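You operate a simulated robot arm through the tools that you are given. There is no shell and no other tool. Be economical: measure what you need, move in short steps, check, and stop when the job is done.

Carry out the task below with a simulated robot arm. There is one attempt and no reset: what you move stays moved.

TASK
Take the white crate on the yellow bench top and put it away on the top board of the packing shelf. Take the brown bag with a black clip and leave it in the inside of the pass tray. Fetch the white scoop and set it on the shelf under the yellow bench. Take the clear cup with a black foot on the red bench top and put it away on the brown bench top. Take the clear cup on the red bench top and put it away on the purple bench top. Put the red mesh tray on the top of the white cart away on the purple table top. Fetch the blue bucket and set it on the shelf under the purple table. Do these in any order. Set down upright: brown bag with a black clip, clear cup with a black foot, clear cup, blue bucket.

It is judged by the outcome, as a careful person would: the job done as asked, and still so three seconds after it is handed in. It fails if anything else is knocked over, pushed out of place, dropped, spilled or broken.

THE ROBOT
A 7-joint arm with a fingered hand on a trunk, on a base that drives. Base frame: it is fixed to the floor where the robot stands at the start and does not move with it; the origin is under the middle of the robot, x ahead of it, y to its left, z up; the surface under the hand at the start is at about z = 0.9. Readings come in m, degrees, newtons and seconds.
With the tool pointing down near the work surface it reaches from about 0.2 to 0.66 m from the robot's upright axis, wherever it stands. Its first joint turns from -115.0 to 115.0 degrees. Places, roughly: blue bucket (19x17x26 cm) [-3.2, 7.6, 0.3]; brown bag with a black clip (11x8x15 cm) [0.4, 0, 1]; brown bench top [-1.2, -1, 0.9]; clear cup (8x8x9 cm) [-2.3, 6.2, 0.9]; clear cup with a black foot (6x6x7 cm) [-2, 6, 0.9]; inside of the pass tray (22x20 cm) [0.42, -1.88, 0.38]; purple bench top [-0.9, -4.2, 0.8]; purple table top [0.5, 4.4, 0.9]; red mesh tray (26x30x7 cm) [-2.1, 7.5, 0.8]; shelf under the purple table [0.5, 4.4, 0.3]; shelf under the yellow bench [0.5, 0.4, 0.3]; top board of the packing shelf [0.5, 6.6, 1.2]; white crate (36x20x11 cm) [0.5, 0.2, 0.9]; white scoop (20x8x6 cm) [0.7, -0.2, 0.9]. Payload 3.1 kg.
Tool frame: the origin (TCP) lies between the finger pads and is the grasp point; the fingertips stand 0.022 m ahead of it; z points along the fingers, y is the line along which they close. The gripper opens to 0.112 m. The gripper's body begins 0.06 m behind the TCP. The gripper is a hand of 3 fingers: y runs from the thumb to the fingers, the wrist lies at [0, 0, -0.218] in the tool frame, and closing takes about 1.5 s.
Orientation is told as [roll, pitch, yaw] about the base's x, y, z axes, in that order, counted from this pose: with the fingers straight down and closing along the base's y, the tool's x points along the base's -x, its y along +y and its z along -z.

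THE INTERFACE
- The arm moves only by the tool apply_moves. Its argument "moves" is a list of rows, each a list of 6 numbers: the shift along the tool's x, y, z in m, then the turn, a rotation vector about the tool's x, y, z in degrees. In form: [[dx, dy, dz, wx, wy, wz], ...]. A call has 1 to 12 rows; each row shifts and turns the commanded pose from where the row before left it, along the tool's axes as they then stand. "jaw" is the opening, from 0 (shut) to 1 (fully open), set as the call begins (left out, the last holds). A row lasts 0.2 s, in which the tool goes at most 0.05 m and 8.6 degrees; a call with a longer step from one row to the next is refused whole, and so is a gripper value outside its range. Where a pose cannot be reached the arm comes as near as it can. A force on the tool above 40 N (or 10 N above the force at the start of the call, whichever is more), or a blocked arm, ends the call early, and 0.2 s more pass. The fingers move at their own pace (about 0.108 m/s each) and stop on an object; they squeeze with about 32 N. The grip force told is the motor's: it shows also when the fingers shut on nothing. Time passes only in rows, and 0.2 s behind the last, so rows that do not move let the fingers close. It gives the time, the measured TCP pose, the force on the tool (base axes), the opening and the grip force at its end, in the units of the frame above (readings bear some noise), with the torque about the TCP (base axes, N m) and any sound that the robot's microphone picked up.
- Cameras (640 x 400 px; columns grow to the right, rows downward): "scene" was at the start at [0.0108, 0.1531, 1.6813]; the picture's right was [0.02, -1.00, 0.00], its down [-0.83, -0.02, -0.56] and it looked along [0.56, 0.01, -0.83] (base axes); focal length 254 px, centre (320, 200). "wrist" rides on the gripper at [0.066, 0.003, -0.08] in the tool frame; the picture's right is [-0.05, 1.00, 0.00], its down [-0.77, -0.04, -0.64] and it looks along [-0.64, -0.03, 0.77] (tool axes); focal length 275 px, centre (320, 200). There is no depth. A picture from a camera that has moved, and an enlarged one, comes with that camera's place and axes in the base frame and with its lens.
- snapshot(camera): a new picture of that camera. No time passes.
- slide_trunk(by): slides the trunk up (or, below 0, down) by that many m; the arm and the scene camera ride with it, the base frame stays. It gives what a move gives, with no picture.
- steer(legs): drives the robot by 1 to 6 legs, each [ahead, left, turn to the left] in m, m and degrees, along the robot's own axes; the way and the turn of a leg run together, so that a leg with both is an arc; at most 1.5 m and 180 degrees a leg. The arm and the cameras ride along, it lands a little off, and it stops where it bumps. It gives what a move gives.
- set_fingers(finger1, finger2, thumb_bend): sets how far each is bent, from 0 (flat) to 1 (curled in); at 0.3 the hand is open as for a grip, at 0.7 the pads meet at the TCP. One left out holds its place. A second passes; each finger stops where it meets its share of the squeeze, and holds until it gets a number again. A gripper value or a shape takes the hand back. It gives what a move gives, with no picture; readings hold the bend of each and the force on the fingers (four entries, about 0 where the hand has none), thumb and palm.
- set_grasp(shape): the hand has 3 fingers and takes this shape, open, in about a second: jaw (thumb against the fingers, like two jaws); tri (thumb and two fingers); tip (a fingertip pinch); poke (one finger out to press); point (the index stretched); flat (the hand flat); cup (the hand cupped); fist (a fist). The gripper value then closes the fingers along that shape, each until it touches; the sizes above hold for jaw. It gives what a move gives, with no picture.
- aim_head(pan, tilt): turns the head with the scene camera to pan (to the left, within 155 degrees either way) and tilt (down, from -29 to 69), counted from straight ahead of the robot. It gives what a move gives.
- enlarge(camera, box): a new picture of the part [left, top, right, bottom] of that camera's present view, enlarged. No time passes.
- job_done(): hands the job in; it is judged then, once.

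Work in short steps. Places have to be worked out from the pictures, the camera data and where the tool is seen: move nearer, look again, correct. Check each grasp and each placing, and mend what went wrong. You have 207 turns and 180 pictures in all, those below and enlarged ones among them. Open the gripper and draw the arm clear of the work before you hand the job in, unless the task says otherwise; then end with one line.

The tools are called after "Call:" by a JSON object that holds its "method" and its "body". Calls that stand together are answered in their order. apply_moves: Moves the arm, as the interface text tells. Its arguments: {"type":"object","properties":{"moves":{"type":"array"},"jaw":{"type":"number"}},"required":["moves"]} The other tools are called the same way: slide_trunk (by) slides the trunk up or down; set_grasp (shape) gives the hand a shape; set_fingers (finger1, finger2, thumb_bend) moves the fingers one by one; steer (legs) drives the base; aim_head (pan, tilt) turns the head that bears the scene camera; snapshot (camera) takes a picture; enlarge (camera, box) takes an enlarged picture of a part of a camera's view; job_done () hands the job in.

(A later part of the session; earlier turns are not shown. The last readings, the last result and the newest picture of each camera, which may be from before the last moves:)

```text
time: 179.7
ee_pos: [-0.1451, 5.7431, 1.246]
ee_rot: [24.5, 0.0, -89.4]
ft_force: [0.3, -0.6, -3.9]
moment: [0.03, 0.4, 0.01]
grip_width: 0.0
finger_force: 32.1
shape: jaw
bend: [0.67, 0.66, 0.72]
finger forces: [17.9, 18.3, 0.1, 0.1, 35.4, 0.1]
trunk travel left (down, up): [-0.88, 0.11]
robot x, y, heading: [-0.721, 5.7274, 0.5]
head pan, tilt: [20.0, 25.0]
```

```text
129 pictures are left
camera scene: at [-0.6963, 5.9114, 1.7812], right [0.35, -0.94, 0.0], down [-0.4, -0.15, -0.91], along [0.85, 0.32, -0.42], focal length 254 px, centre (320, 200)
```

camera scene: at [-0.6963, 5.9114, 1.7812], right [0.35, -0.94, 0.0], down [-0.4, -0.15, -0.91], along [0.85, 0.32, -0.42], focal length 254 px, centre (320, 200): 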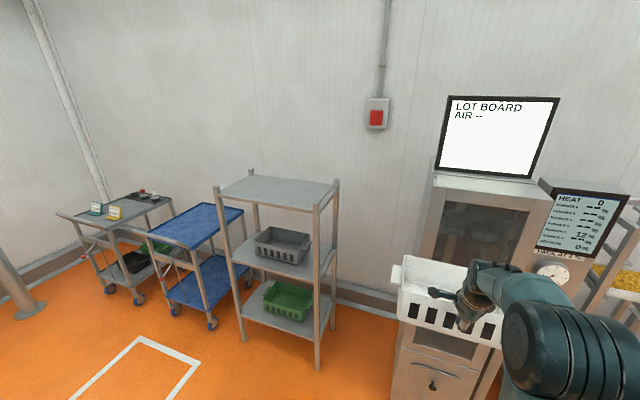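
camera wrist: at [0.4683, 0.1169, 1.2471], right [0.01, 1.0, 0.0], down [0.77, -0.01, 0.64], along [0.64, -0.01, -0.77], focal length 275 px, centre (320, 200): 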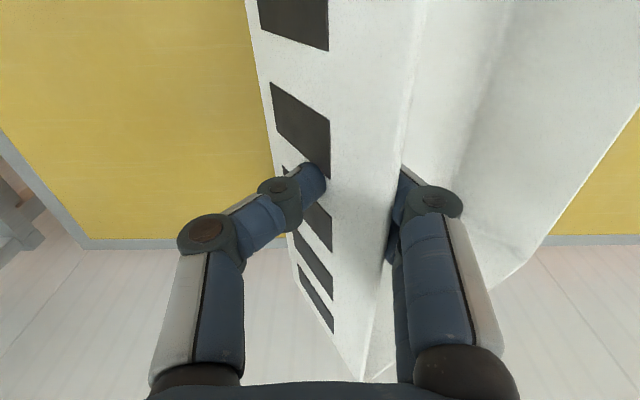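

Crate now faces forward. I'll raise the trunk fully and move left in line with the shelf centre.

Call:
{"method": "slide_trunk", "body": {"by": 0.105}}

Call:
{"method": "steer", "body": {"legs": [[0, 0.91, 0]]}}

Call:
{"method": "aim_head", "body": {"pan": 0, "tilt": 30}}

Call:
{"method": "snapshot", "body": {"camera": "scene"}}

```text
time: 181.0
ee_pos: [-0.1451, 5.743, 1.3512]
ee_rot: [24.6, 0.0, -89.4]
ft_force: [-0.6, 0.6, -4.2]
moment: [0.0, 0.41, -0.02]
grip_width: 0.0002
finger_force: 31.6
shape: jaw
bend: [0.67, 0.66, 0.72]
finger forces: [18.3, 17.8, 0.0, 0.0, 35.5, 0.1]
trunk travel left (down, up): [-0.985, 0.005]
robot x, y, heading: [-0.7194, 5.7285, 0.6]
head pan, tilt: [20.0, 25.0]
```

```text
time: 185.8
ee_pos: [-0.1508, 6.6557, 1.351]
ee_rot: [24.5, 0.0, -89.6]
ft_force: [-1.1, -0.3, -4.3]
moment: [0.0, 0.41, 0.04]
grip_width: 0.0002
finger_force: 32.0
shape: jaw
bend: [0.67, 0.66, 0.72]
finger forces: [18.1, 17.9, 0.0, 0.1, 35.5, 0.0]
trunk travel left (down, up): [-0.985, 0.005]
robot x, y, heading: [-0.7292, 6.6439, 0.3]
head pan, tilt: [20.0, 25.0]
```

```text
time: 186.7
ee_pos: [-0.1507, 6.6573, 1.3517]
ee_rot: [24.6, 0.0, -89.5]
ft_force: [1.0, 0.3, -5.6]
moment: [0.03, 0.44, 0.0]
grip_width: 0.0001
finger_force: 32.1
shape: jaw
bend: [0.67, 0.66, 0.72]
finger forces: [18.2, 18.0, 0.0, 0.0, 35.6, 0.0]
trunk travel left (down, up): [-0.985, 0.005]
robot x, y, heading: [-0.7268, 6.6454, 0.3]
head pan, tilt: [0.0, 30.0]
```

```text
128 pictures are left
camera scene: at [-0.6969, 6.7953, 1.8782], right [0.01, -1.0, 0.0], down [-0.5, 0.0, -0.87], along [0.87, 0.0, -0.5], focal length 254 px, centre (320, 200)
```

scene: 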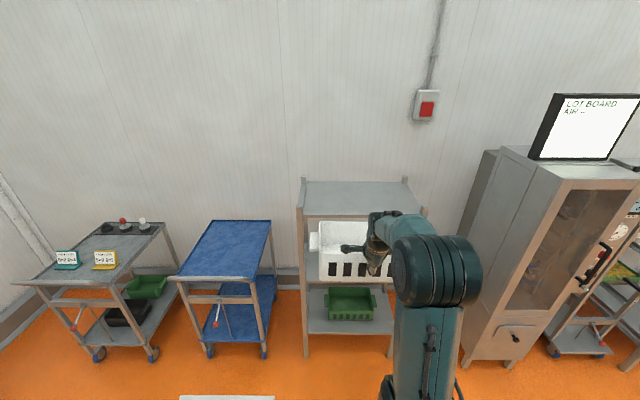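

The board is at z≈1.245, x≈0.30–0.61, y≈6.31–6.87; the crate bottom is ~1.27. I'll raise 7 cm more, align to y=6.59 and look before driving in.

Call:
{"method": "apply_moves", "body": {"moves": [[0, 0.0145, -0.032, 0, 0, 0], [0, 0.0145, -0.032, 0, 0, 0], [0, 0, 0, 0, 0, 0]]}}

Call:
{"method": "steer", "body": {"legs": [[0.2, -0.065, 0]]}}

Call:
{"method": "snapshot", "body": {"camera": "scene"}}

```text
time: 187.4
ee_pos: [-0.151, 6.6557, 1.4223]
ee_rot: [24.5, 0.0, -89.5]
ft_force: [-0.6, 0.2, -4.3]
moment: [0.0, 0.4, -0.01]
grip_width: 0.0
finger_force: 32.2
shape: jaw
bend: [0.67, 0.66, 0.72]
finger forces: [18.1, 17.7, 0.1, 0.0, 35.4, 0.0]
trunk travel left (down, up): [-0.985, 0.005]
robot x, y, heading: [-0.7266, 6.6385, 0.1]
head pan, tilt: [0.0, 30.0]
```

```text
time: 189.1
ee_pos: [0.0482, 6.5926, 1.423]
ee_rot: [24.5, 0.1, -89.5]
ft_force: [0.0, -0.1, -3.9]
moment: [0.01, 0.42, 0.0]
grip_width: 0.0001
finger_force: 32.0
shape: jaw
bend: [0.67, 0.66, 0.72]
finger forces: [18.3, 17.8, 0.1, 0.0, 35.5, 0.0]
trunk travel left (down, up): [-0.985, 0.005]
robot x, y, heading: [-0.5257, 6.5789, 0.5]
head pan, tilt: [0.0, 30.0]
```

```text
127 pictures are left
camera scene: at [-0.4989, 6.7312, 1.8782], right [0.01, -1.0, 0.0], down [-0.5, 0.0, -0.87], along [0.87, 0.0, -0.5], focal length 254 px, centre (320, 200)
```

scene: 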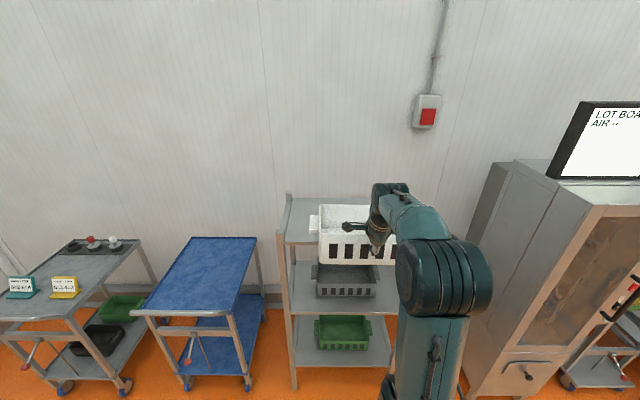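

Front edge x≈0.273, z≈1.242, back ≈0.63. I'll drive ahead 0.31 m to centre the crate over the board.

Call:
{"method": "steer", "body": {"legs": [[0.31, 0, -0.3]]}}

Call:
{"method": "snapshot", "body": {"camera": "scene"}}

```text
time: 191.2
ee_pos: [0.358, 6.592, 1.422]
ee_rot: [24.6, 0.1, -89.6]
ft_force: [0.1, 0.1, -3.7]
moment: [-0.01, 0.39, 0.02]
grip_width: 0.0002
finger_force: 32.1
shape: jaw
bend: [0.67, 0.66, 0.72]
finger forces: [18.1, 17.8, 0.0, 0.0, 35.4, 0.0]
trunk travel left (down, up): [-0.985, 0.005]
robot x, y, heading: [-0.2151, 6.576, 0.1]
head pan, tilt: [0.0, 30.0]
```

```text
126 pictures are left
camera scene: at [-0.1878, 6.7316, 1.8782], right [0.0, -1.0, 0.0], down [-0.5, 0.0, -0.87], along [0.87, 0.0, -0.5], focal length 254 px, centre (320, 200)
```

scene: 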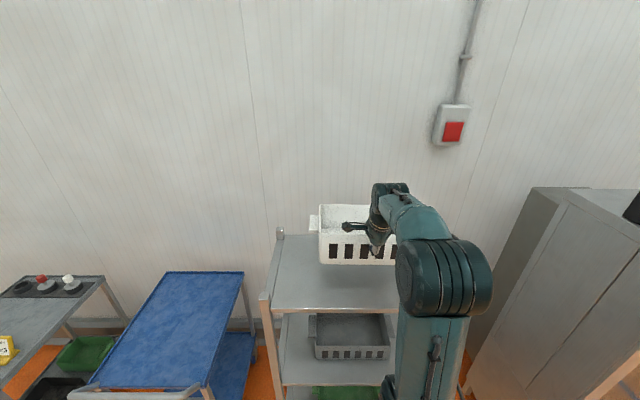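

The crate is well over the board. Lowering it: 6 cm, then small steps.

Call:
{"method": "apply_moves", "body": {"moves": [[0, -0.0102, 0.0228, 0, 0, 0], [0, -0.0102, 0.0228, 0, 0, 0], [0, -0.0041, 0.0091, 0, 0, 0], [0, 0, 0, 0, 0, 0]]}}

Call:
{"method": "apply_moves", "body": {"moves": [[0, -0.0041, 0.0091, 0, 0, 0], [0, 0, 0, 0, 0, 0]]}}

Call:
{"method": "enlarge", "body": {"camera": "scene", "box": [240, 160, 480, 320]}}

```text
time: 192.2
ee_pos: [0.3604, 6.5915, 1.3615]
ee_rot: [24.6, 0.0, -89.7]
ft_force: [-0.3, 0.8, -4.0]
moment: [0.02, 0.42, 0.01]
grip_width: 0.0
finger_force: 31.6
shape: jaw
bend: [0.67, 0.66, 0.72]
finger forces: [18.1, 17.7, 0.0, 0.0, 35.4, 0.0]
trunk travel left (down, up): [-0.985, 0.005]
robot x, y, heading: [-0.2186, 6.5787, -0.1]
head pan, tilt: [0.0, 30.0]
```

```text
time: 192.8
ee_pos: [0.3601, 6.591, 1.3514]
ee_rot: [24.6, 0.0, -89.7]
ft_force: [0.4, -0.9, -3.9]
moment: [0.0, 0.39, 0.0]
grip_width: 0.0002
finger_force: 31.2
shape: jaw
bend: [0.67, 0.66, 0.72]
finger forces: [18.2, 17.8, 0.1, 0.0, 35.6, 0.0]
trunk travel left (down, up): [-0.985, 0.005]
robot x, y, heading: [-0.2174, 6.583, 0.2]
head pan, tilt: [0.0, 30.0]
```

```text
2.50 times, centred on (360, 240) of scene
camera zoom: at [-0.1862, 6.7316, 1.8782], right [0.0, -1.0, 0.0], down [-0.5, 0.0, -0.87], along [0.87, 0.0, -0.5], focal length 636 px, centre (220, 100)
```

zoom: 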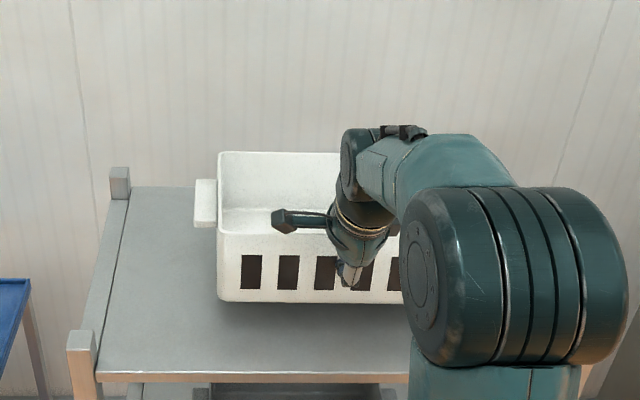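

Call:
{"method": "apply_moves", "body": {"moves": [[0, -0.0033, 0.0073, 0, 0, 0], [0, 0, 0, 0, 0, 0]]}}

Call:
{"method": "apply_moves", "body": {"moves": [[0, -0.0025, 0.0055, 0, 0, 0], [0, 0, 0, 0, 0, 0]]}}

Call:
{"method": "apply_moves", "body": {"moves": [[0, -0.002, 0.0046, 0, 0, 0], [0, 0, 0, 0, 0, 0]]}}

```text
time: 193.4
ee_pos: [0.3618, 6.5903, 1.3431]
ee_rot: [24.4, -0.1, -89.6]
ft_force: [-0.3, 0.1, -3.7]
moment: [0.01, 0.4, 0.02]
grip_width: 0.0002
finger_force: 32.4
shape: jaw
bend: [0.67, 0.66, 0.72]
finger forces: [18.2, 17.7, 0.1, 0.0, 35.5, 0.0]
trunk travel left (down, up): [-0.985, 0.005]
robot x, y, heading: [-0.2172, 6.5799, -0.0]
head pan, tilt: [0.0, 30.0]
```

```text
time: 194.0
ee_pos: [0.3605, 6.5905, 1.3379]
ee_rot: [24.5, 0.1, -89.6]
ft_force: [-0.4, 1.5, -4.0]
moment: [0.01, 0.43, -0.05]
grip_width: 0.0
finger_force: 32.4
shape: jaw
bend: [0.67, 0.66, 0.72]
finger forces: [18.3, 17.7, 0.0, 0.0, 35.3, 0.1]
trunk travel left (down, up): [-0.985, 0.005]
robot x, y, heading: [-0.2164, 6.5802, 0.4]
head pan, tilt: [0.0, 30.0]
```

```text
time: 194.6
ee_pos: [0.3605, 6.591, 1.3326]
ee_rot: [24.4, 0.0, -89.6]
ft_force: [0.4, 0.0, -4.4]
moment: [0.0, 0.39, -0.01]
grip_width: 0.0
finger_force: 32.2
shape: jaw
bend: [0.67, 0.66, 0.72]
finger forces: [18.2, 17.8, 0.1, 0.2, 35.4, 0.0]
trunk travel left (down, up): [-0.985, 0.005]
robot x, y, heading: [-0.2152, 6.5789, 0.3]
head pan, tilt: [0.0, 30.0]
```

Still no contact; continuing in 5 mm steps.

Call:
{"method": "apply_moves", "body": {"moves": [[0, -0.002, 0.0046, 0, 0, 0], [0, 0, 0, 0, 0, 0]]}}

Call:
{"method": "apply_moves", "body": {"moves": [[0, -0.002, 0.0046, 0, 0, 0], [0, 0, 0, 0, 0, 0]]}}

Call:
{"method": "apply_moves", "body": {"moves": [[0, -0.002, 0.0046, 0, 0, 0], [0, 0, 0, 0, 0, 0]]}}

Call:
{"method": "apply_moves", "body": {"moves": [[0, -0.002, 0.0046, 0, 0, 0], [0, 0, 0, 0, 0, 0]]}}

Call:
{"method": "enlarge", "body": {"camera": "scene", "box": [240, 160, 480, 320]}}

```text
time: 195.2
ee_pos: [0.3599, 6.5908, 1.3284]
ee_rot: [24.5, -0.1, -89.6]
ft_force: [-0.1, 0.4, -3.8]
moment: [-0.02, 0.39, -0.03]
grip_width: 0.0
finger_force: 32.0
shape: jaw
bend: [0.67, 0.66, 0.72]
finger forces: [18.0, 17.6, 0.0, 0.0, 35.0, 0.0]
trunk travel left (down, up): [-0.985, 0.005]
robot x, y, heading: [-0.2131, 6.579, 0.1]
head pan, tilt: [0.0, 30.0]
```

```text
time: 195.8
ee_pos: [0.3606, 6.5913, 1.3226]
ee_rot: [24.7, 0.1, -89.6]
ft_force: [0.3, 0.6, -3.5]
moment: [-0.09, 0.19, 0.01]
grip_width: 0.0
finger_force: 32.3
shape: jaw
bend: [0.67, 0.66, 0.72]
finger forces: [17.3, 16.5, 0.0, 0.0, 33.6, 0.0]
trunk travel left (down, up): [-0.985, 0.005]
robot x, y, heading: [-0.2184, 6.5803, 0.3]
head pan, tilt: [0.0, 30.0]
```

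```text
time: 196.4
ee_pos: [0.3598, 6.5917, 1.3176]
ee_rot: [24.7, 0.0, -89.5]
ft_force: [0.5, 0.0, -2.1]
moment: [-0.03, 0.07, -0.04]
grip_width: 0.0001
finger_force: 31.8
shape: jaw
bend: [0.67, 0.66, 0.72]
finger forces: [16.7, 15.4, 0.0, 0.0, 32.3, 0.0]
trunk travel left (down, up): [-0.985, 0.005]
robot x, y, heading: [-0.216, 6.5785, 0.4]
head pan, tilt: [0.0, 30.0]
```

```text
time: 197.0
ee_pos: [0.361, 6.5925, 1.3122]
ee_rot: [24.6, 0.1, -89.6]
ft_force: [-0.6, 0.5, -2.4]
moment: [-0.02, 0.04, -0.01]
grip_width: 0.0
finger_force: 31.3
shape: jaw
bend: [0.67, 0.66, 0.72]
finger forces: [16.4, 15.2, 0.1, 0.0, 31.9, 0.0]
trunk travel left (down, up): [-0.985, 0.005]
robot x, y, heading: [-0.2184, 6.5774, 0.2]
head pan, tilt: [0.0, 30.0]
```

```text
2.50 times, centred on (360, 240) of scene
camera zoom: at [-0.1866, 6.7316, 1.8782], right [0.0, -1.0, 0.0], down [-0.5, 0.0, -0.87], along [0.87, 0.0, -0.5], focal length 636 px, centre (220, 100)
```

zoom: 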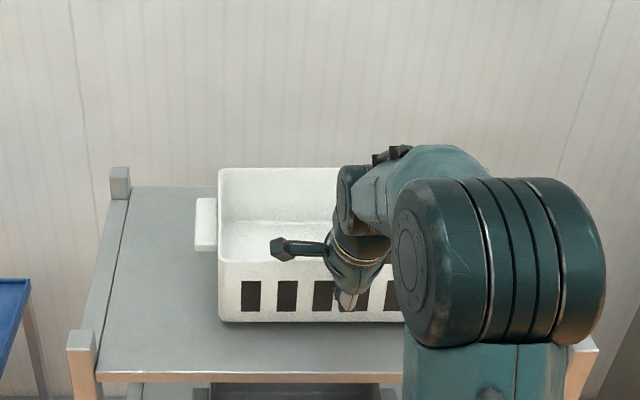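

Far edge is down, near edge nearly. A few more small steps.

Call:
{"method": "apply_moves", "body": {"moves": [[0, -0.002, 0.0046, 0, 0, 0], [0, 0, 0, 0, 0, 0]]}}

Call:
{"method": "apply_moves", "body": {"moves": [[0, -0.002, 0.0046, 0, 0, 0], [0, 0, 0, 0, 0, 0]]}}

Call:
{"method": "apply_moves", "body": {"moves": [[0, -0.002, 0.0046, 0, 0, 0], [0, 0, 0, 0, 0, 0]]}}

```text
time: 197.6
ee_pos: [0.3609, 6.5909, 1.3071]
ee_rot: [24.5, -0.1, -89.6]
ft_force: [-0.2, -0.9, -1.4]
moment: [-0.02, 0.0, 0.01]
grip_width: 0.0
finger_force: 32.0
shape: jaw
bend: [0.67, 0.66, 0.72]
finger forces: [16.2, 15.0, 0.1, 0.0, 31.5, 0.0]
trunk travel left (down, up): [-0.985, 0.005]
robot x, y, heading: [-0.2175, 6.5802, -0.1]
head pan, tilt: [0.0, 30.0]
```

```text
time: 198.2
ee_pos: [0.3595, 6.5912, 1.3046]
ee_rot: [24.6, 0.0, -89.6]
ft_force: [-0.5, -0.4, 1.9]
moment: [0.04, -0.03, 0.01]
grip_width: 0.0
finger_force: 31.6
shape: jaw
bend: [0.67, 0.66, 0.72]
finger forces: [16.1, 15.2, 0.1, 0.0, 31.9, 0.1]
trunk travel left (down, up): [-0.985, 0.005]
robot x, y, heading: [-0.2183, 6.5811, 0.5]
head pan, tilt: [0.0, 30.0]
```

```text
time: 198.8
ee_pos: [0.3581, 6.5914, 1.3014]
ee_rot: [25.1, 0.0, -89.7]
ft_force: [1.0, 0.6, 22.2]
moment: [-0.02, -0.27, 0.03]
grip_width: 0.0002
finger_force: 32.5
shape: jaw
bend: [0.67, 0.67, 0.74]
finger forces: [16.6, 16.6, 0.0, 0.0, 32.6, 0.1]
trunk travel left (down, up): [-0.985, 0.005]
robot x, y, heading: [-0.2122, 6.5806, 0.2]
head pan, tilt: [0.0, 30.0]
```

It's resting fully. Open and lift straight out.

Call:
{"method": "apply_moves", "body": {"moves": [[0, 0.001, -0.003, 0, 0, 0], [0, 0, 0, 0, 0, 0], [0, 0, 0, 0, 0, 0], [0, 0, 0, 0, 0, 0], [0, 0, 0, 0, 0, 0], [0, 0, 0, 0, 0, 0], [0, 0, 0, 0, 0, 0], [0, 0.006, -0.025, 0, 0, 0], [0, 0.008, -0.03, 0, 0, 0], [0, 0.008, -0.03, 0, 0, 0], [0, 0.0, -0.03, 0, 0, 0]], "jaw": 1}}

Call:
{"method": "enlarge", "body": {"camera": "scene", "box": [240, 160, 480, 320]}}

```text
time: 201.2
ee_pos: [0.3325, 6.5895, 1.4154]
ee_rot: [24.6, -0.1, -89.6]
ft_force: [-0.2, 0.7, -0.3]
moment: [-0.02, 0.0, -0.04]
grip_width: 0.112
finger_force: 0.1
shape: jaw
bend: [0.3, 0.3, 0.3]
finger forces: [0.1, 0.0, 0.0, 0.0, 0.0, 0.0]
trunk travel left (down, up): [-0.985, 0.005]
robot x, y, heading: [-0.2178, 6.5818, 0.1]
head pan, tilt: [0.0, 30.0]
```

```text
2.50 times, centred on (360, 240) of scene
camera zoom: at [-0.1887, 6.7315, 1.8782], right [0.0, -1.0, 0.0], down [-0.5, 0.0, -0.87], along [0.87, 0.0, -0.5], focal length 636 px, centre (220, 100)
```

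zoom: 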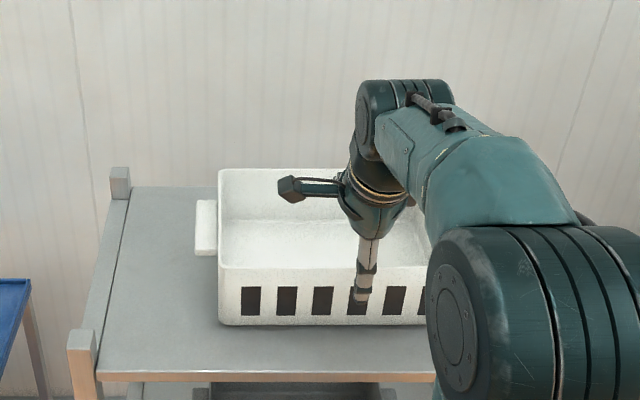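

Crate is placed. I'll back away, straighten the hand, turn around to face the red bench / white cart side and look.

Call:
{"method": "steer", "body": {"legs": [[-0.5, 0, 0]]}}

Call:
{"method": "apply_moves", "body": {"moves": [[0, 0, 0, 8.2, 0, 0], [0, 0, 0, 8.2, 0, 0], [0, 0, 0, 8.2, 0, 0], [0, 0, 0, 0, 0, -8.5], [0, 0, 0, 0, 0, -8.5], [0, 0, 0, 0, 0, -8.5], [0, 0, 0, 0, 0, -8.5], [0, 0, 0, 0, 0, -8.5], [0, 0, 0, 0, 0, -8.5], [0, 0, 0, 0, 0, -8.5]]}}

Call:
{"method": "steer", "body": {"legs": [[0, 0, 140]]}}

Call:
{"method": "aim_head", "body": {"pan": 20, "tilt": 25}}

Call:
{"method": "snapshot", "body": {"camera": "scene"}}

```text
time: 204.1
ee_pos: [-0.1688, 6.5866, 1.4146]
ee_rot: [24.6, 0.1, -89.9]
ft_force: [0.7, 0.7, 0.5]
moment: [-0.02, -0.01, 0.0]
grip_width: 0.1121
finger_force: 0.2
shape: jaw
bend: [0.3, 0.3, 0.3]
finger forces: [0.0, 0.0, 0.0, 0.1, 0.1, 0.0]
trunk travel left (down, up): [-0.985, 0.005]
robot x, y, heading: [-0.7205, 6.5817, -0.3]
head pan, tilt: [0.0, 30.0]
```

```text
time: 206.3
ee_pos: [-0.1693, 6.5869, 1.4143]
ee_rot: [0.0, -0.1, -30.2]
ft_force: [0.7, -0.2, 0.6]
moment: [0.01, 0.01, 0.0]
grip_width: 0.1119
finger_force: 0.0
shape: jaw
bend: [0.3, 0.3, 0.3]
finger forces: [0.1, 0.1, 0.1, 0.0, 0.0, 0.0]
trunk travel left (down, up): [-0.985, 0.005]
robot x, y, heading: [-0.717, 6.5802, -0.0]
head pan, tilt: [0.0, 30.0]
```

```text
time: 212.5
ee_pos: [-1.1381, 6.9355, 1.415]
ee_rot: [0.0, 0.0, 108.5]
ft_force: [-0.1, -0.5, -0.5]
moment: [0.02, 0.02, -0.02]
grip_width: 0.1123
finger_force: 0.1
shape: jaw
bend: [0.3, 0.3, 0.3]
finger forces: [0.0, 0.0, 0.1, 0.0, 0.1, 0.1]
trunk travel left (down, up): [-0.985, 0.005]
robot x, y, heading: [-0.7171, 6.579, 138.9]
head pan, tilt: [0.0, 30.0]
```

```text
time: 213.3
ee_pos: [-1.1388, 6.9359, 1.4152]
ee_rot: [0.1, 0.0, 108.6]
ft_force: [1.2, 0.6, -0.4]
moment: [-0.01, -0.02, 0.0]
grip_width: 0.1119
finger_force: 0.1
shape: jaw
bend: [0.3, 0.3, 0.3]
finger forces: [0.0, 0.1, 0.1, 0.0, 0.0, 0.0]
trunk travel left (down, up): [-0.985, 0.005]
robot x, y, heading: [-0.7167, 6.5764, 138.8]
head pan, tilt: [20.0, 25.0]
```

```text
122 pictures are left
camera scene: at [-0.861, 6.4576, 1.8862], right [0.36, 0.93, 0.0], down [0.39, -0.15, -0.91], along [-0.84, 0.33, -0.42], focal length 254 px, centre (320, 200)
```

scene: 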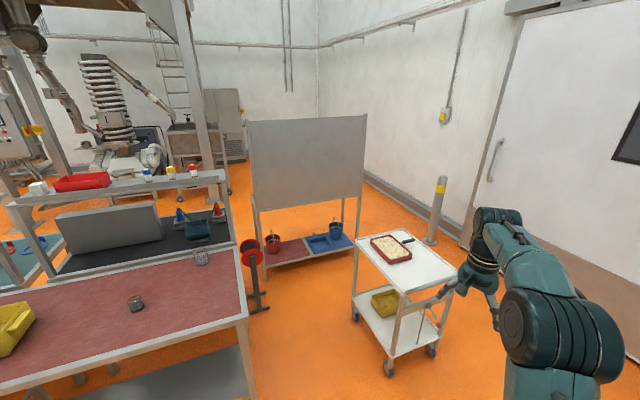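

I see the white cart with the red mesh tray, the blue bucket on the low rack beyond, and two clear cups on the red bench. Zooming on these.

Call:
{"method": "enlarge", "body": {"camera": "scene", "box": [340, 210, 460, 330]}}

Call:
{"method": "enlarge", "body": {"camera": "scene", "box": [100, 230, 260, 330]}}

Call:
{"method": "enlarge", "body": {"camera": "scene", "box": [240, 200, 370, 290]}}

```text
3.33 times, centred on (400, 270) of scene
camera zoom: at [-0.861, 6.4576, 1.8862], right [0.36, 0.93, 0.0], down [0.39, -0.15, -0.91], along [-0.84, 0.33, -0.42], focal length 848 px, centre (53, -33)
```

zoom: 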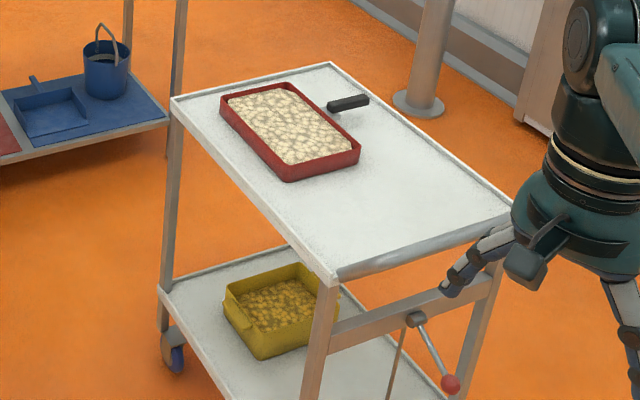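

```text
4.00 times, centred on (180, 280) of scene
camera zoom: at [-0.861, 6.4576, 1.8862], right [0.36, 0.93, 0.0], down [0.39, -0.15, -0.91], along [-0.84, 0.33, -0.42], focal length 1018 px, centre (880, -120)
```

zoom: 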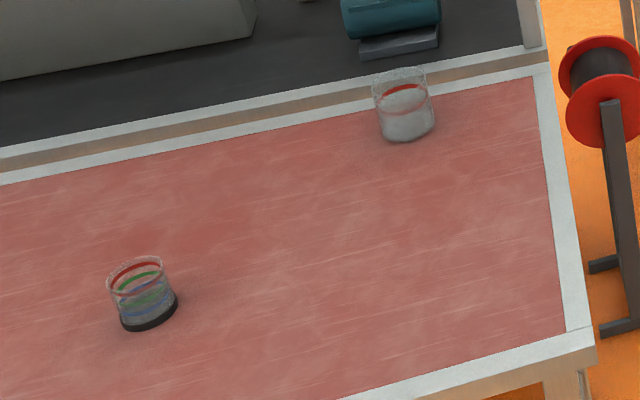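

```text
4.44 times, centred on (305, 245) of scene
camera zoom: at [-0.861, 6.4576, 1.8862], right [0.36, 0.93, 0.0], down [0.39, -0.15, -0.91], along [-0.84, 0.33, -0.42], focal length 1131 px, centre (387, 0)
```

zoom: 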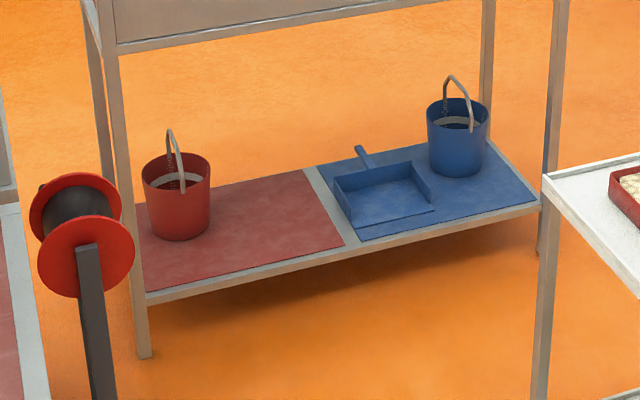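

The tray (with contents) has x -2.16…-1.90, y 7.345…7.535, a black handle on its +y side. I'll approach from the open +x side, facing -x, and inspect closely.

Call:
{"method": "steer", "body": {"legs": [[0, 0, 41], [0, -0.8, 0], [0.45, 0, 0]]}}

Call:
{"method": "slide_trunk", "body": {"by": -0.265}}

Call:
{"method": "apply_moves", "body": {"moves": [[0, 0, 0, 0, 0, -8.5], [0, 0, 0, 0, 0, -8.5], [0, 0, 0, 0, 0, -8.5], [0, 0, 0, 0, 0, -5], [0, 0, 0, 0, 0, 0]]}}

Call:
{"method": "aim_head", "body": {"pan": -5, "tilt": 45}}

Call:
{"method": "snapshot", "body": {"camera": "scene"}}

Call:
{"method": "snapshot", "body": {"camera": "wrist"}}

```text
time: 221.7
ee_pos: [-1.6926, 7.3958, 1.4158]
ee_rot: [-0.1, 0.0, 147.5]
ft_force: [0.9, 0.9, 0.5]
moment: [0.0, -0.01, 0.01]
grip_width: 0.1123
finger_force: 0.1
shape: jaw
bend: [0.3, 0.3, 0.3]
finger forces: [0.0, 0.0, 0.0, 0.1, 0.0, 0.1]
trunk travel left (down, up): [-0.985, 0.005]
robot x, y, heading: [-1.1419, 7.3823, 177.8]
head pan, tilt: [20.0, 25.0]
```

```text
time: 224.4
ee_pos: [-1.6927, 7.3956, 1.1504]
ee_rot: [0.0, 0.0, 147.5]
ft_force: [0.4, 0.2, -1.3]
moment: [0.01, 0.03, -0.02]
grip_width: 0.1118
finger_force: 0.1
shape: jaw
bend: [0.3, 0.3, 0.3]
finger forces: [0.0, 0.1, 0.1, 0.0, 0.0, 0.0]
trunk travel left (down, up): [-0.72, 0.27]
robot x, y, heading: [-1.1429, 7.3787, 177.9]
head pan, tilt: [20.0, 25.0]
```

```text
time: 225.6
ee_pos: [-1.6936, 7.3951, 1.1501]
ee_rot: [0.1, 0.1, 178.1]
ft_force: [0.0, -0.2, -0.5]
moment: [0.02, 0.0, -0.01]
grip_width: 0.112
finger_force: 0.0
shape: jaw
bend: [0.3, 0.3, 0.3]
finger forces: [0.0, 0.0, 0.0, 0.0, 0.1, 0.0]
trunk travel left (down, up): [-0.72, 0.27]
robot x, y, heading: [-1.1457, 7.3805, 177.5]
head pan, tilt: [20.0, 25.0]
```

```text
time: 226.5
ee_pos: [-1.694, 7.3945, 1.1505]
ee_rot: [0.0, 0.0, 178.0]
ft_force: [-0.3, 0.5, 0.1]
moment: [-0.01, 0.02, 0.0]
grip_width: 0.1118
finger_force: 0.1
shape: jaw
bend: [0.3, 0.3, 0.3]
finger forces: [0.0, 0.1, 0.0, 0.0, 0.0, 0.0]
trunk travel left (down, up): [-0.72, 0.27]
robot x, y, heading: [-1.1397, 7.3802, 178.0]
head pan, tilt: [-5.0, 45.0]
```

```text
118 pictures are left
camera scene: at [-1.1716, 7.2349, 1.5906], right [0.13, 0.99, 0.0], down [0.7, -0.09, -0.71], along [-0.7, 0.09, -0.71], focal length 254 px, centre (320, 200)
```

scene: 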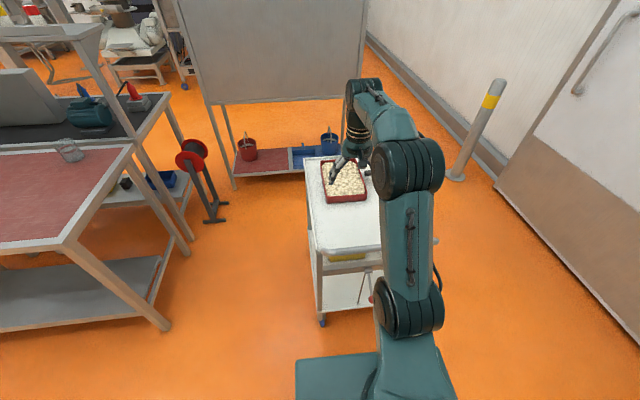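

```text
117 pictures are left
camera wrist: at [-1.6284, 7.391, 1.2307], right [-0.08, -1.0, 0.0], down [-0.77, 0.06, 0.64], along [-0.63, 0.05, -0.77], focal length 275 px, centre (320, 200)
```

wrist: 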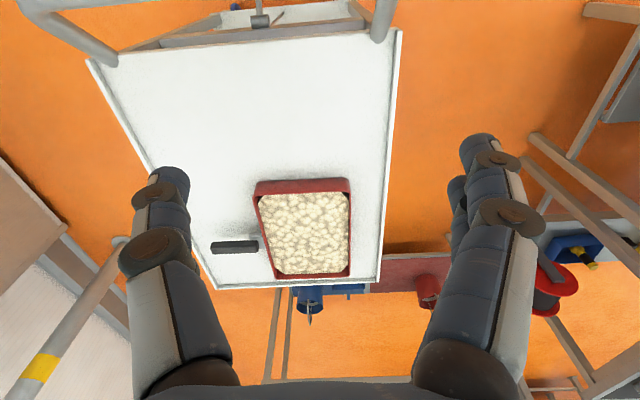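

Tray's -y wall is at y≈7.364, x centre ≈-2.015. I'll drive closer, put the hand over that wall and look.

Call:
{"method": "steer", "body": {"legs": [[0.24, 0, 1]]}}

Call:
{"method": "apply_moves", "body": {"moves": [[-0.04, 0.02, 0.02, 0, 0, 0], [-0.035, 0.02, 0.035, 0, 0, 0], [0, 0, 0.04, 0, 0, 0], [0, 0, 0.04, 0, 0, 0], [0, 0, 0, 0, 0, 0]]}}

Call:
{"method": "snapshot", "body": {"camera": "wrist"}}

Call:
{"method": "enlarge", "body": {"camera": "scene", "box": [240, 120, 440, 260]}}

```text
time: 228.3
ee_pos: [-1.9306, 7.3968, 1.1506]
ee_rot: [-0.1, 0.1, 178.5]
ft_force: [-1.0, -0.1, -0.1]
moment: [-0.01, 0.0, -0.01]
grip_width: 0.112
finger_force: 0.0
shape: jaw
bend: [0.3, 0.3, 0.3]
finger forces: [0.0, 0.0, 0.0, 0.0, 0.1, 0.0]
trunk travel left (down, up): [-0.72, 0.27]
robot x, y, heading: [-1.3804, 7.3901, 178.3]
head pan, tilt: [-5.0, 45.0]
```

```text
refused: row 2 steps farther than a row can; nothing moved
```

```text
116 pictures are left
camera wrist: at [-1.866, 7.3936, 1.2304], right [-0.07, -1.0, 0.0], down [-0.77, 0.05, 0.64], along [-0.63, 0.05, -0.77], focal length 275 px, centre (320, 200)
```

wrist: 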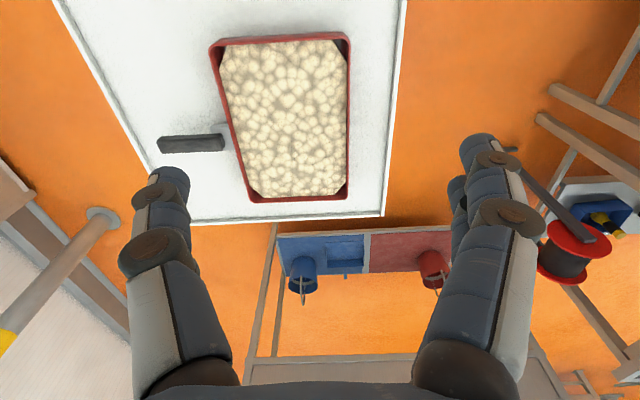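

```text
2.86 times, centred on (340, 190) of scene
camera zoom: at [-1.4076, 7.2429, 1.5906], right [0.12, 0.99, 0.0], down [0.7, -0.08, -0.71], along [-0.7, 0.08, -0.71], focal length 727 px, centre (263, 229)
```

zoom: 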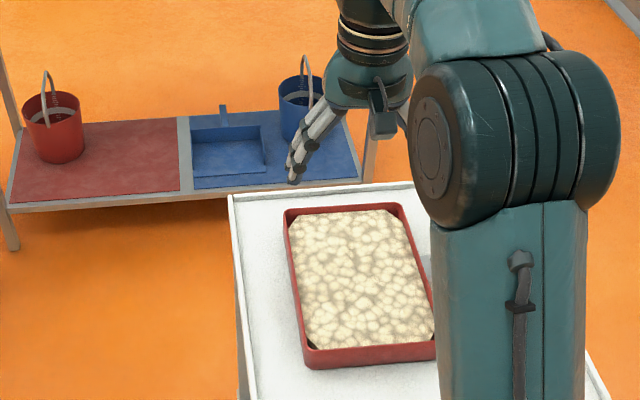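

Refined: rim z≈0.83, wall y≈7.367, centre x≈-2.06; contents lie just below the rim. I'll drive 4 cm nearer, move over the wall, and pre-roll the hand 22° so the tray will hang level.

Call:
{"method": "steer", "body": {"legs": [[0.04, 0, 1]]}}

Call:
{"method": "apply_moves", "body": {"moves": [[-0.03, 0.015, 0, 0, 0, 0], [-0.03, 0.015, 0, 0, 0, 0], [-0.025, 0, 0, 0, 0, 0], [0, 0, 0.04, 0, 0, 0], [0, 0, 0.04, 0, 0, 0], [0, 0, 0.04, 0, 0, 0], [0, 0, 0, 7.4, 0, 0], [0, 0, 0, 7.3, 0, 0], [0, 0, 0, 7.3, 0, 0], [0, 0, 0, 0, 0, 0]]}}

Call:
{"method": "snapshot", "body": {"camera": "wrist"}}

Call:
{"method": "enlarge", "body": {"camera": "scene", "box": [240, 120, 440, 260]}}

```text
time: 229.1
ee_pos: [-1.9706, 7.3879, 1.1495]
ee_rot: [0.0, 0.1, 179.7]
ft_force: [-0.5, 0.0, 0.2]
moment: [0.02, -0.01, -0.02]
grip_width: 0.1118
finger_force: 0.1
shape: jaw
bend: [0.3, 0.3, 0.3]
finger forces: [0.0, 0.0, 0.1, 0.1, 0.0, 0.0]
trunk travel left (down, up): [-0.72, 0.27]
robot x, y, heading: [-1.4238, 7.3886, 179.3]
head pan, tilt: [-5.0, 45.0]
```

```text
time: 231.3
ee_pos: [-2.034, 7.3612, 1.02]
ee_rot: [-22.1, 0.0, 179.6]
ft_force: [0.2, -0.3, -0.6]
moment: [-0.01, 0.02, 0.01]
grip_width: 0.1117
finger_force: 0.0
shape: jaw
bend: [0.3, 0.3, 0.3]
finger forces: [0.0, 0.0, 0.0, 0.0, 0.1, 0.1]
out of reach, approached as far as the arm can: row 3
trunk travel left (down, up): [-0.72, 0.27]
robot x, y, heading: [-1.4198, 7.3919, 179.4]
head pan, tilt: [-5.0, 45.0]
```

```text
114 pictures are left
camera wrist: at [-1.9695, 7.329, 1.0934], right [-0.05, -0.93, -0.38], down [-0.77, -0.2, 0.6], along [-0.63, 0.32, -0.7], focal length 275 px, centre (320, 200)
```

wrist: 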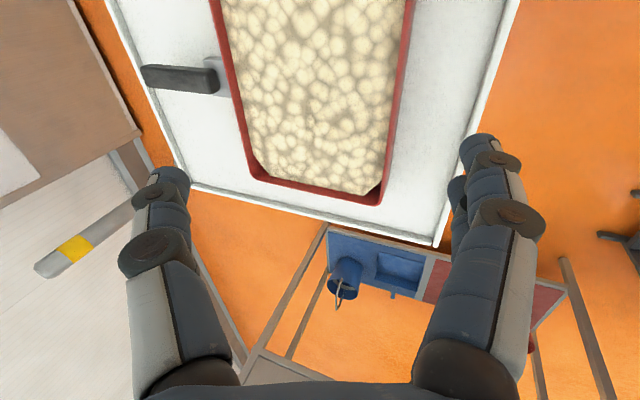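

```text
2.86 times, centred on (340, 190) of scene
camera zoom: at [-1.4436, 7.244, 1.5907], right [0.1, 1.0, 0.0], down [0.7, -0.07, -0.71], along [-0.7, 0.07, -0.71], focal length 727 px, centre (263, 229)
```

zoom: 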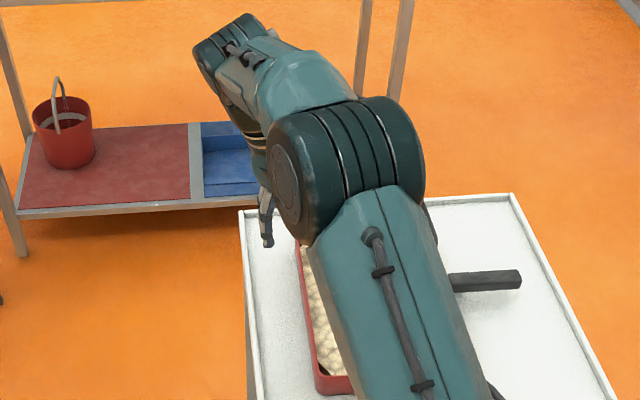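

Alignment checks out (wall y≈7.364). Descending to just above the rim, with 2.5 cm more extension, then look.

Call:
{"method": "apply_moves", "body": {"moves": [[0, 0.014, 0.0348, 0, 0, 0], [-0.008, 0.014, 0.0348, 0, 0, 0], [-0.009, 0.014, 0.0348, 0, 0, 0], [-0.009, 0.01, 0.025, 0, 0, 0], [0, 0, 0, 0, 0, 0]]}}

Call:
{"method": "snapshot", "body": {"camera": "wrist"}}

```text
time: 232.5
ee_pos: [-2.061, 7.3598, 0.8809]
ee_rot: [-22.1, 0.1, 179.7]
ft_force: [-0.1, -0.1, -1.1]
moment: [0.0, 0.02, 0.0]
grip_width: 0.1121
finger_force: 0.0
shape: jaw
bend: [0.3, 0.3, 0.3]
finger forces: [0.0, 0.0, 0.1, 0.0, 0.0, 0.0]
trunk travel left (down, up): [-0.72, 0.27]
robot x, y, heading: [-1.4228, 7.3946, 179.4]
head pan, tilt: [-5.0, 45.0]
```

```text
112 pictures are left
camera wrist: at [-1.9958, 7.3279, 0.9525], right [-0.05, -0.93, -0.37], down [-0.77, -0.2, 0.6], along [-0.63, 0.32, -0.7], focal length 275 px, centre (320, 200)
```

wrist: 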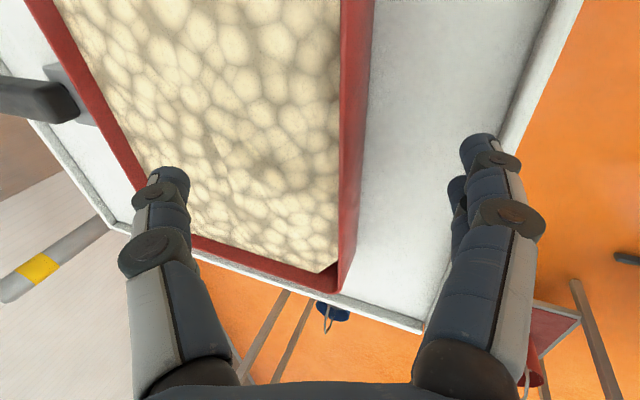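

Wall is centred. I'll go down 5 cm more (pads at the rim) watching force, then close.

Call:
{"method": "apply_moves", "body": {"moves": [[0, 0.0085, 0.0232, 0, 0, 0], [0, 0.007, 0.0185, 0, 0, 0], [0, 0, 0, 0, 0, 0]]}}

Call:
{"method": "snapshot", "body": {"camera": "wrist"}}

```text
time: 233.2
ee_pos: [-2.0625, 7.3618, 0.8442]
ee_rot: [-22.1, -0.4, 179.7]
ft_force: [6.7, 0.7, 21.4]
moment: [-1.18, -0.46, 0.41]
grip_width: 0.112
finger_force: 0.1
shape: jaw
bend: [0.31, 0.3, 0.3]
finger forces: [16.4, 4.7, 0.1, 0.0, 0.0, 0.0]
trunk travel left (down, up): [-0.72, 0.27]
robot x, y, heading: [-1.4213, 7.3896, 179.5]
head pan, tilt: [-5.0, 45.0]
stopped in row 3: the force on the tool passed its limit at 45 N (the readings are from after the stop); the commanded pose is now the measured one
```

```text
111 pictures are left
camera wrist: at [-1.9971, 7.3296, 0.9171], right [-0.06, -0.93, -0.38], down [-0.77, -0.2, 0.61], along [-0.64, 0.32, -0.7], focal length 275 px, centre (320, 200)
```

wrist: 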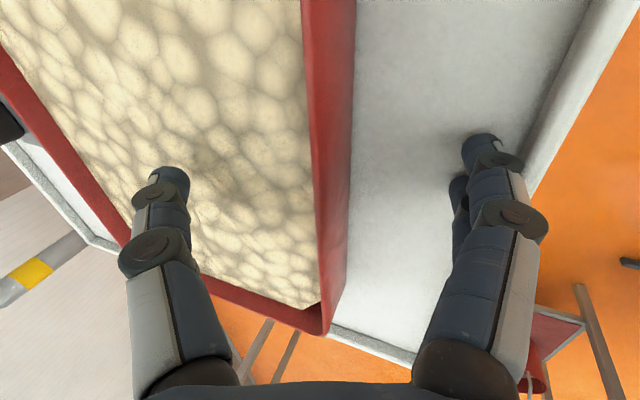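

Outer fingertips touched the cart top (z≈0.80); the rim is at the TCP height. I'll rise 4 mm and close here.

Call:
{"method": "apply_moves", "body": {"moves": [[0, -0.0015, -0.0037, 0, 0, 0], [0, 0, 0, 0, 0, 0]]}}

Call:
{"method": "apply_moves", "body": {"moves": [[0, 0, 0, 0, 0, 0], [0, 0, 0, 0, 0, 0], [0, 0, 0, 0, 0, 0], [0, 0, 0, 0, 0, 0], [0, 0, 0, 0, 0, 0], [0, 0, 0, 0, 0, 0], [0, 0, 0, 0, 0, 0], [0, 0, 0, 0, 0, 0]], "jaw": 0}}

Call:
{"method": "snapshot", "body": {"camera": "wrist"}}

```text
time: 233.8
ee_pos: [-2.0636, 7.3614, 0.8448]
ee_rot: [-22.1, -0.4, 179.5]
ft_force: [-0.4, 0.7, -0.3]
moment: [-0.01, 0.01, 0.0]
grip_width: 0.1119
finger_force: 0.1
shape: jaw
bend: [0.3, 0.3, 0.3]
finger forces: [0.0, 0.1, 0.0, 0.1, 0.0, 0.1]
trunk travel left (down, up): [-0.72, 0.27]
robot x, y, heading: [-1.4189, 7.3861, 179.4]
head pan, tilt: [-5.0, 45.0]
```

```text
time: 235.6
ee_pos: [-2.0639, 7.3618, 0.8456]
ee_rot: [-22.0, -0.3, 179.6]
ft_force: [-0.2, -1.2, 0.1]
moment: [-0.23, -0.01, -0.04]
grip_width: 0.0
finger_force: 32.7
shape: jaw
bend: [0.72, 0.71, 0.67]
finger forces: [14.3, 14.3, 0.0, 0.0, 27.7, 0.0]
trunk travel left (down, up): [-0.72, 0.27]
robot x, y, heading: [-1.4255, 7.3899, 179.2]
head pan, tilt: [-5.0, 45.0]
```

```text
110 pictures are left
camera wrist: at [-1.9981, 7.3291, 0.9181], right [-0.05, -0.93, -0.38], down [-0.77, -0.2, 0.61], along [-0.64, 0.32, -0.7], focal length 275 px, centre (320, 200)
```

wrist: 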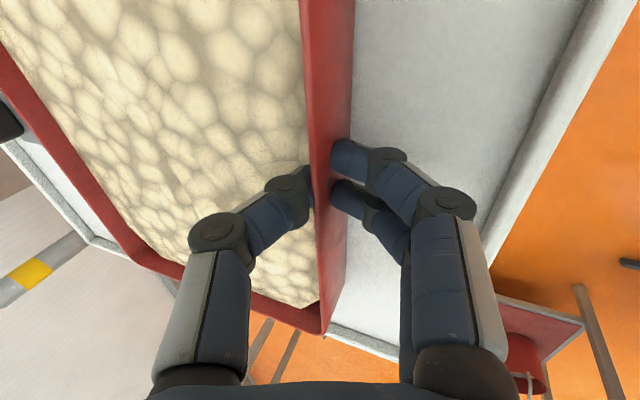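

The wall is pinched. I'll lift 2 cm and read the load and tilt.

Call:
{"method": "apply_moves", "body": {"moves": [[0, -0.00375, -0.0093, 0, 0, 0], [0, -0.00375, -0.0093, 0, 0, 0], [0, 0, 0, 0, 0, 0]]}}

Call:
{"method": "snapshot", "body": {"camera": "wrist"}}

Call:
{"method": "enlarge", "body": {"camera": "scene", "box": [240, 120, 440, 260]}}

```text
time: 236.4
ee_pos: [-2.0637, 7.3614, 0.8668]
ee_rot: [-22.2, -0.3, 179.7]
ft_force: [0.2, -0.3, -5.1]
moment: [-0.38, 0.04, -0.02]
grip_width: 0.0
finger_force: 31.7
shape: jaw
bend: [0.72, 0.71, 0.66]
finger forces: [14.1, 16.9, 0.1, 0.0, 31.7, 0.0]
trunk travel left (down, up): [-0.72, 0.27]
robot x, y, heading: [-1.4211, 7.3901, 179.4]
head pan, tilt: [-5.0, 45.0]
```

```text
109 pictures are left
camera wrist: at [-1.9981, 7.329, 0.9388], right [-0.05, -0.93, -0.37], down [-0.77, -0.2, 0.61], along [-0.64, 0.32, -0.7], focal length 275 px, centre (320, 200)
```

wrist: 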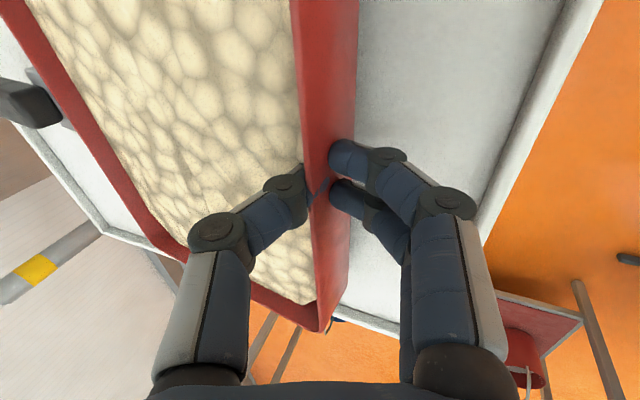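

```text
2.86 times, centred on (340, 190) of scene
camera zoom: at [-1.4448, 7.2432, 1.5906], right [0.1, 1.0, 0.0], down [0.7, -0.07, -0.71], along [-0.7, 0.07, -0.71], focal length 727 px, centre (263, 229)
```

zoom: 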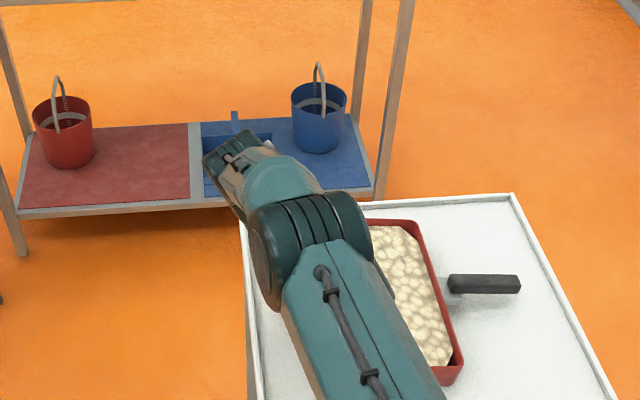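

Load 5 N, slight tilt (~6°) as the far side still rests. I'll roll the hand 8° to raise the far side and check.

Call:
{"method": "apply_moves", "body": {"moves": [[0, 0, 0, 4, 0, 0], [0, 0, 0, 4, 0, 0], [0, 0, 0, 0, 0, 0], [0, 0, 0, 0, 0, 0]]}}

Call:
{"method": "snapshot", "body": {"camera": "wrist"}}

```text
time: 237.4
ee_pos: [-2.0639, 7.3631, 0.8651]
ee_rot: [-30.0, -0.3, 179.6]
ft_force: [0.1, 0.2, -6.2]
moment: [-0.68, 0.05, -0.01]
grip_width: 0.0001
finger_force: 31.7
shape: jaw
bend: [0.72, 0.71, 0.65]
finger forces: [15.8, 19.7, 0.0, 0.0, 35.7, 0.0]
trunk travel left (down, up): [-0.72, 0.27]
robot x, y, heading: [-1.4198, 7.3909, 179.4]
head pan, tilt: [-5.0, 45.0]
```

```text
107 pictures are left
camera wrist: at [-1.9984, 7.3193, 0.9328], right [-0.06, -0.86, -0.5], down [-0.77, -0.28, 0.57], along [-0.64, 0.42, -0.65], focal length 275 px, centre (320, 200)
```

wrist: 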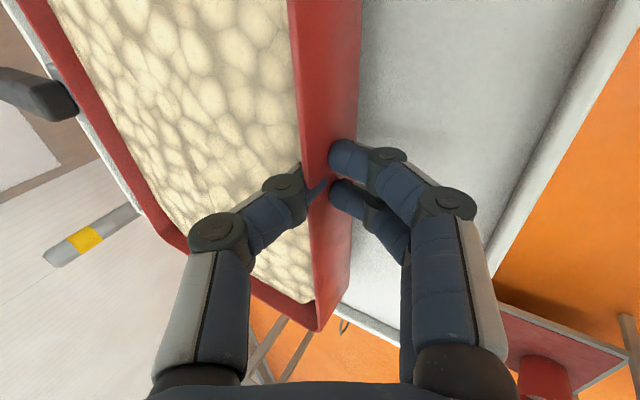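

Now ~6.2 N and 0.68 N·m – it looks fully supported. Lift another 4 cm and check level.

Call:
{"method": "apply_moves", "body": {"moves": [[0, -0.005, -0.0087, 0, 0, 0], [0, -0.005, -0.0087, 0, 0, 0], [0, -0.005, -0.0087, 0, 0, 0], [0, -0.005, -0.0087, 0, 0, 0], [0, 0, 0, 0, 0, 0]]}}

Call:
{"method": "enlarge", "body": {"camera": "scene", "box": [240, 120, 440, 260]}}

Call:
{"method": "snapshot", "body": {"camera": "wrist"}}

```text
time: 238.6
ee_pos: [-2.0634, 7.361, 0.9064]
ee_rot: [-30.0, -0.2, 179.5]
ft_force: [-0.7, 0.3, -5.4]
moment: [-0.67, 0.05, 0.0]
grip_width: 0.0
finger_force: 31.0
shape: jaw
bend: [0.72, 0.71, 0.65]
finger forces: [15.9, 19.8, 0.0, 0.1, 35.9, 0.0]
trunk travel left (down, up): [-0.72, 0.27]
robot x, y, heading: [-1.423, 7.3887, 179.4]
head pan, tilt: [-5.0, 45.0]
```

```text
2.86 times, centred on (340, 190) of scene
camera zoom: at [-1.4452, 7.2433, 1.5906], right [0.1, 1.0, 0.0], down [0.7, -0.07, -0.71], along [-0.7, 0.07, -0.71], focal length 727 px, centre (263, 229)
```

zoom: 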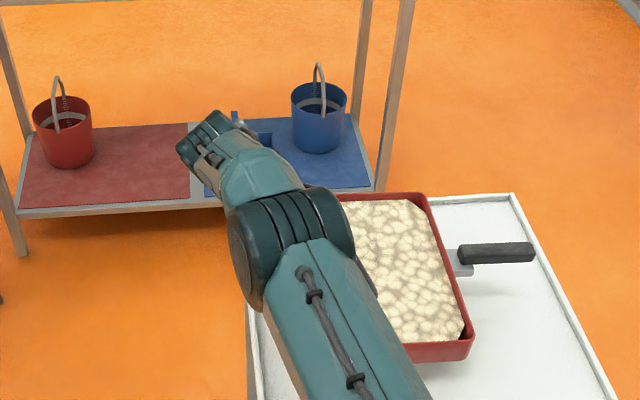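

```text
105 pictures are left
camera wrist: at [-1.9981, 7.3192, 0.9733], right [-0.05, -0.86, -0.5], down [-0.77, -0.28, 0.57], along [-0.64, 0.42, -0.65], focal length 275 px, centre (320, 200)
```

wrist: 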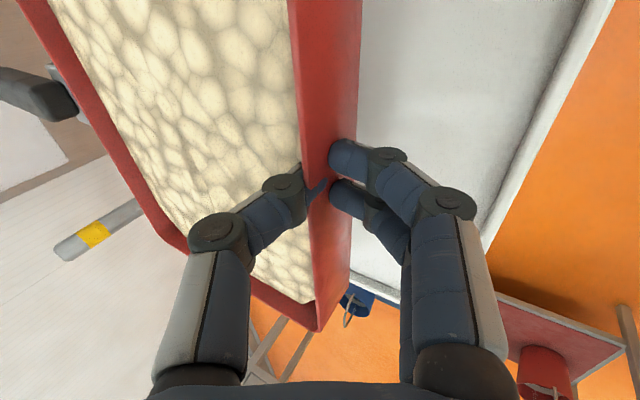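

Tray is airborne and level, grip unchanged. Raise 12 cm, back away, move to open floor and turn toward the purple table.

Call:
{"method": "slide_trunk", "body": {"by": 0.13}}

Call:
{"method": "steer", "body": {"legs": [[-0.62, 0, 0], [0, 1.2, 0]]}}

Call:
{"method": "snapshot", "body": {"camera": "scene"}}

```text
time: 240.1
ee_pos: [-2.064, 7.3613, 1.0352]
ee_rot: [-29.9, -0.3, 179.6]
ft_force: [0.0, -0.3, -5.3]
moment: [-0.65, 0.06, -0.02]
grip_width: 0.0001
finger_force: 31.6
shape: jaw
bend: [0.72, 0.71, 0.65]
finger forces: [15.7, 19.5, 0.0, 0.0, 35.3, 0.0]
trunk travel left (down, up): [-0.85, 0.14]
robot x, y, heading: [-1.4204, 7.3887, 179.6]
head pan, tilt: [-5.0, 45.0]
```

```text
time: 249.3
ee_pos: [-1.4535, 6.1495, 1.0359]
ee_rot: [-30.2, -0.3, -180.0]
ft_force: [0.7, -0.2, -6.2]
moment: [-0.65, 0.08, 0.0]
grip_width: 0.0
finger_force: 32.1
shape: jaw
bend: [0.72, 0.71, 0.65]
finger forces: [15.8, 19.5, 0.1, 0.0, 35.3, 0.0]
trunk travel left (down, up): [-0.85, 0.14]
robot x, y, heading: [-0.8121, 6.1859, 179.6]
head pan, tilt: [-5.0, 45.0]
```

```text
104 pictures are left
camera scene: at [-0.8343, 6.0363, 1.7206], right [0.09, 1.0, 0.0], down [0.7, -0.06, -0.71], along [-0.7, 0.06, -0.71], focal length 254 px, centre (320, 200)
```

scene: 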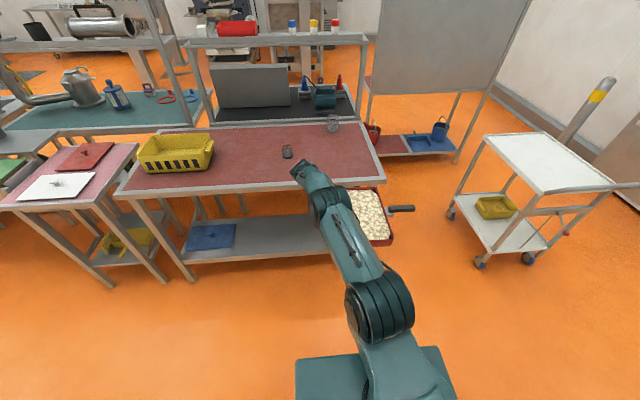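

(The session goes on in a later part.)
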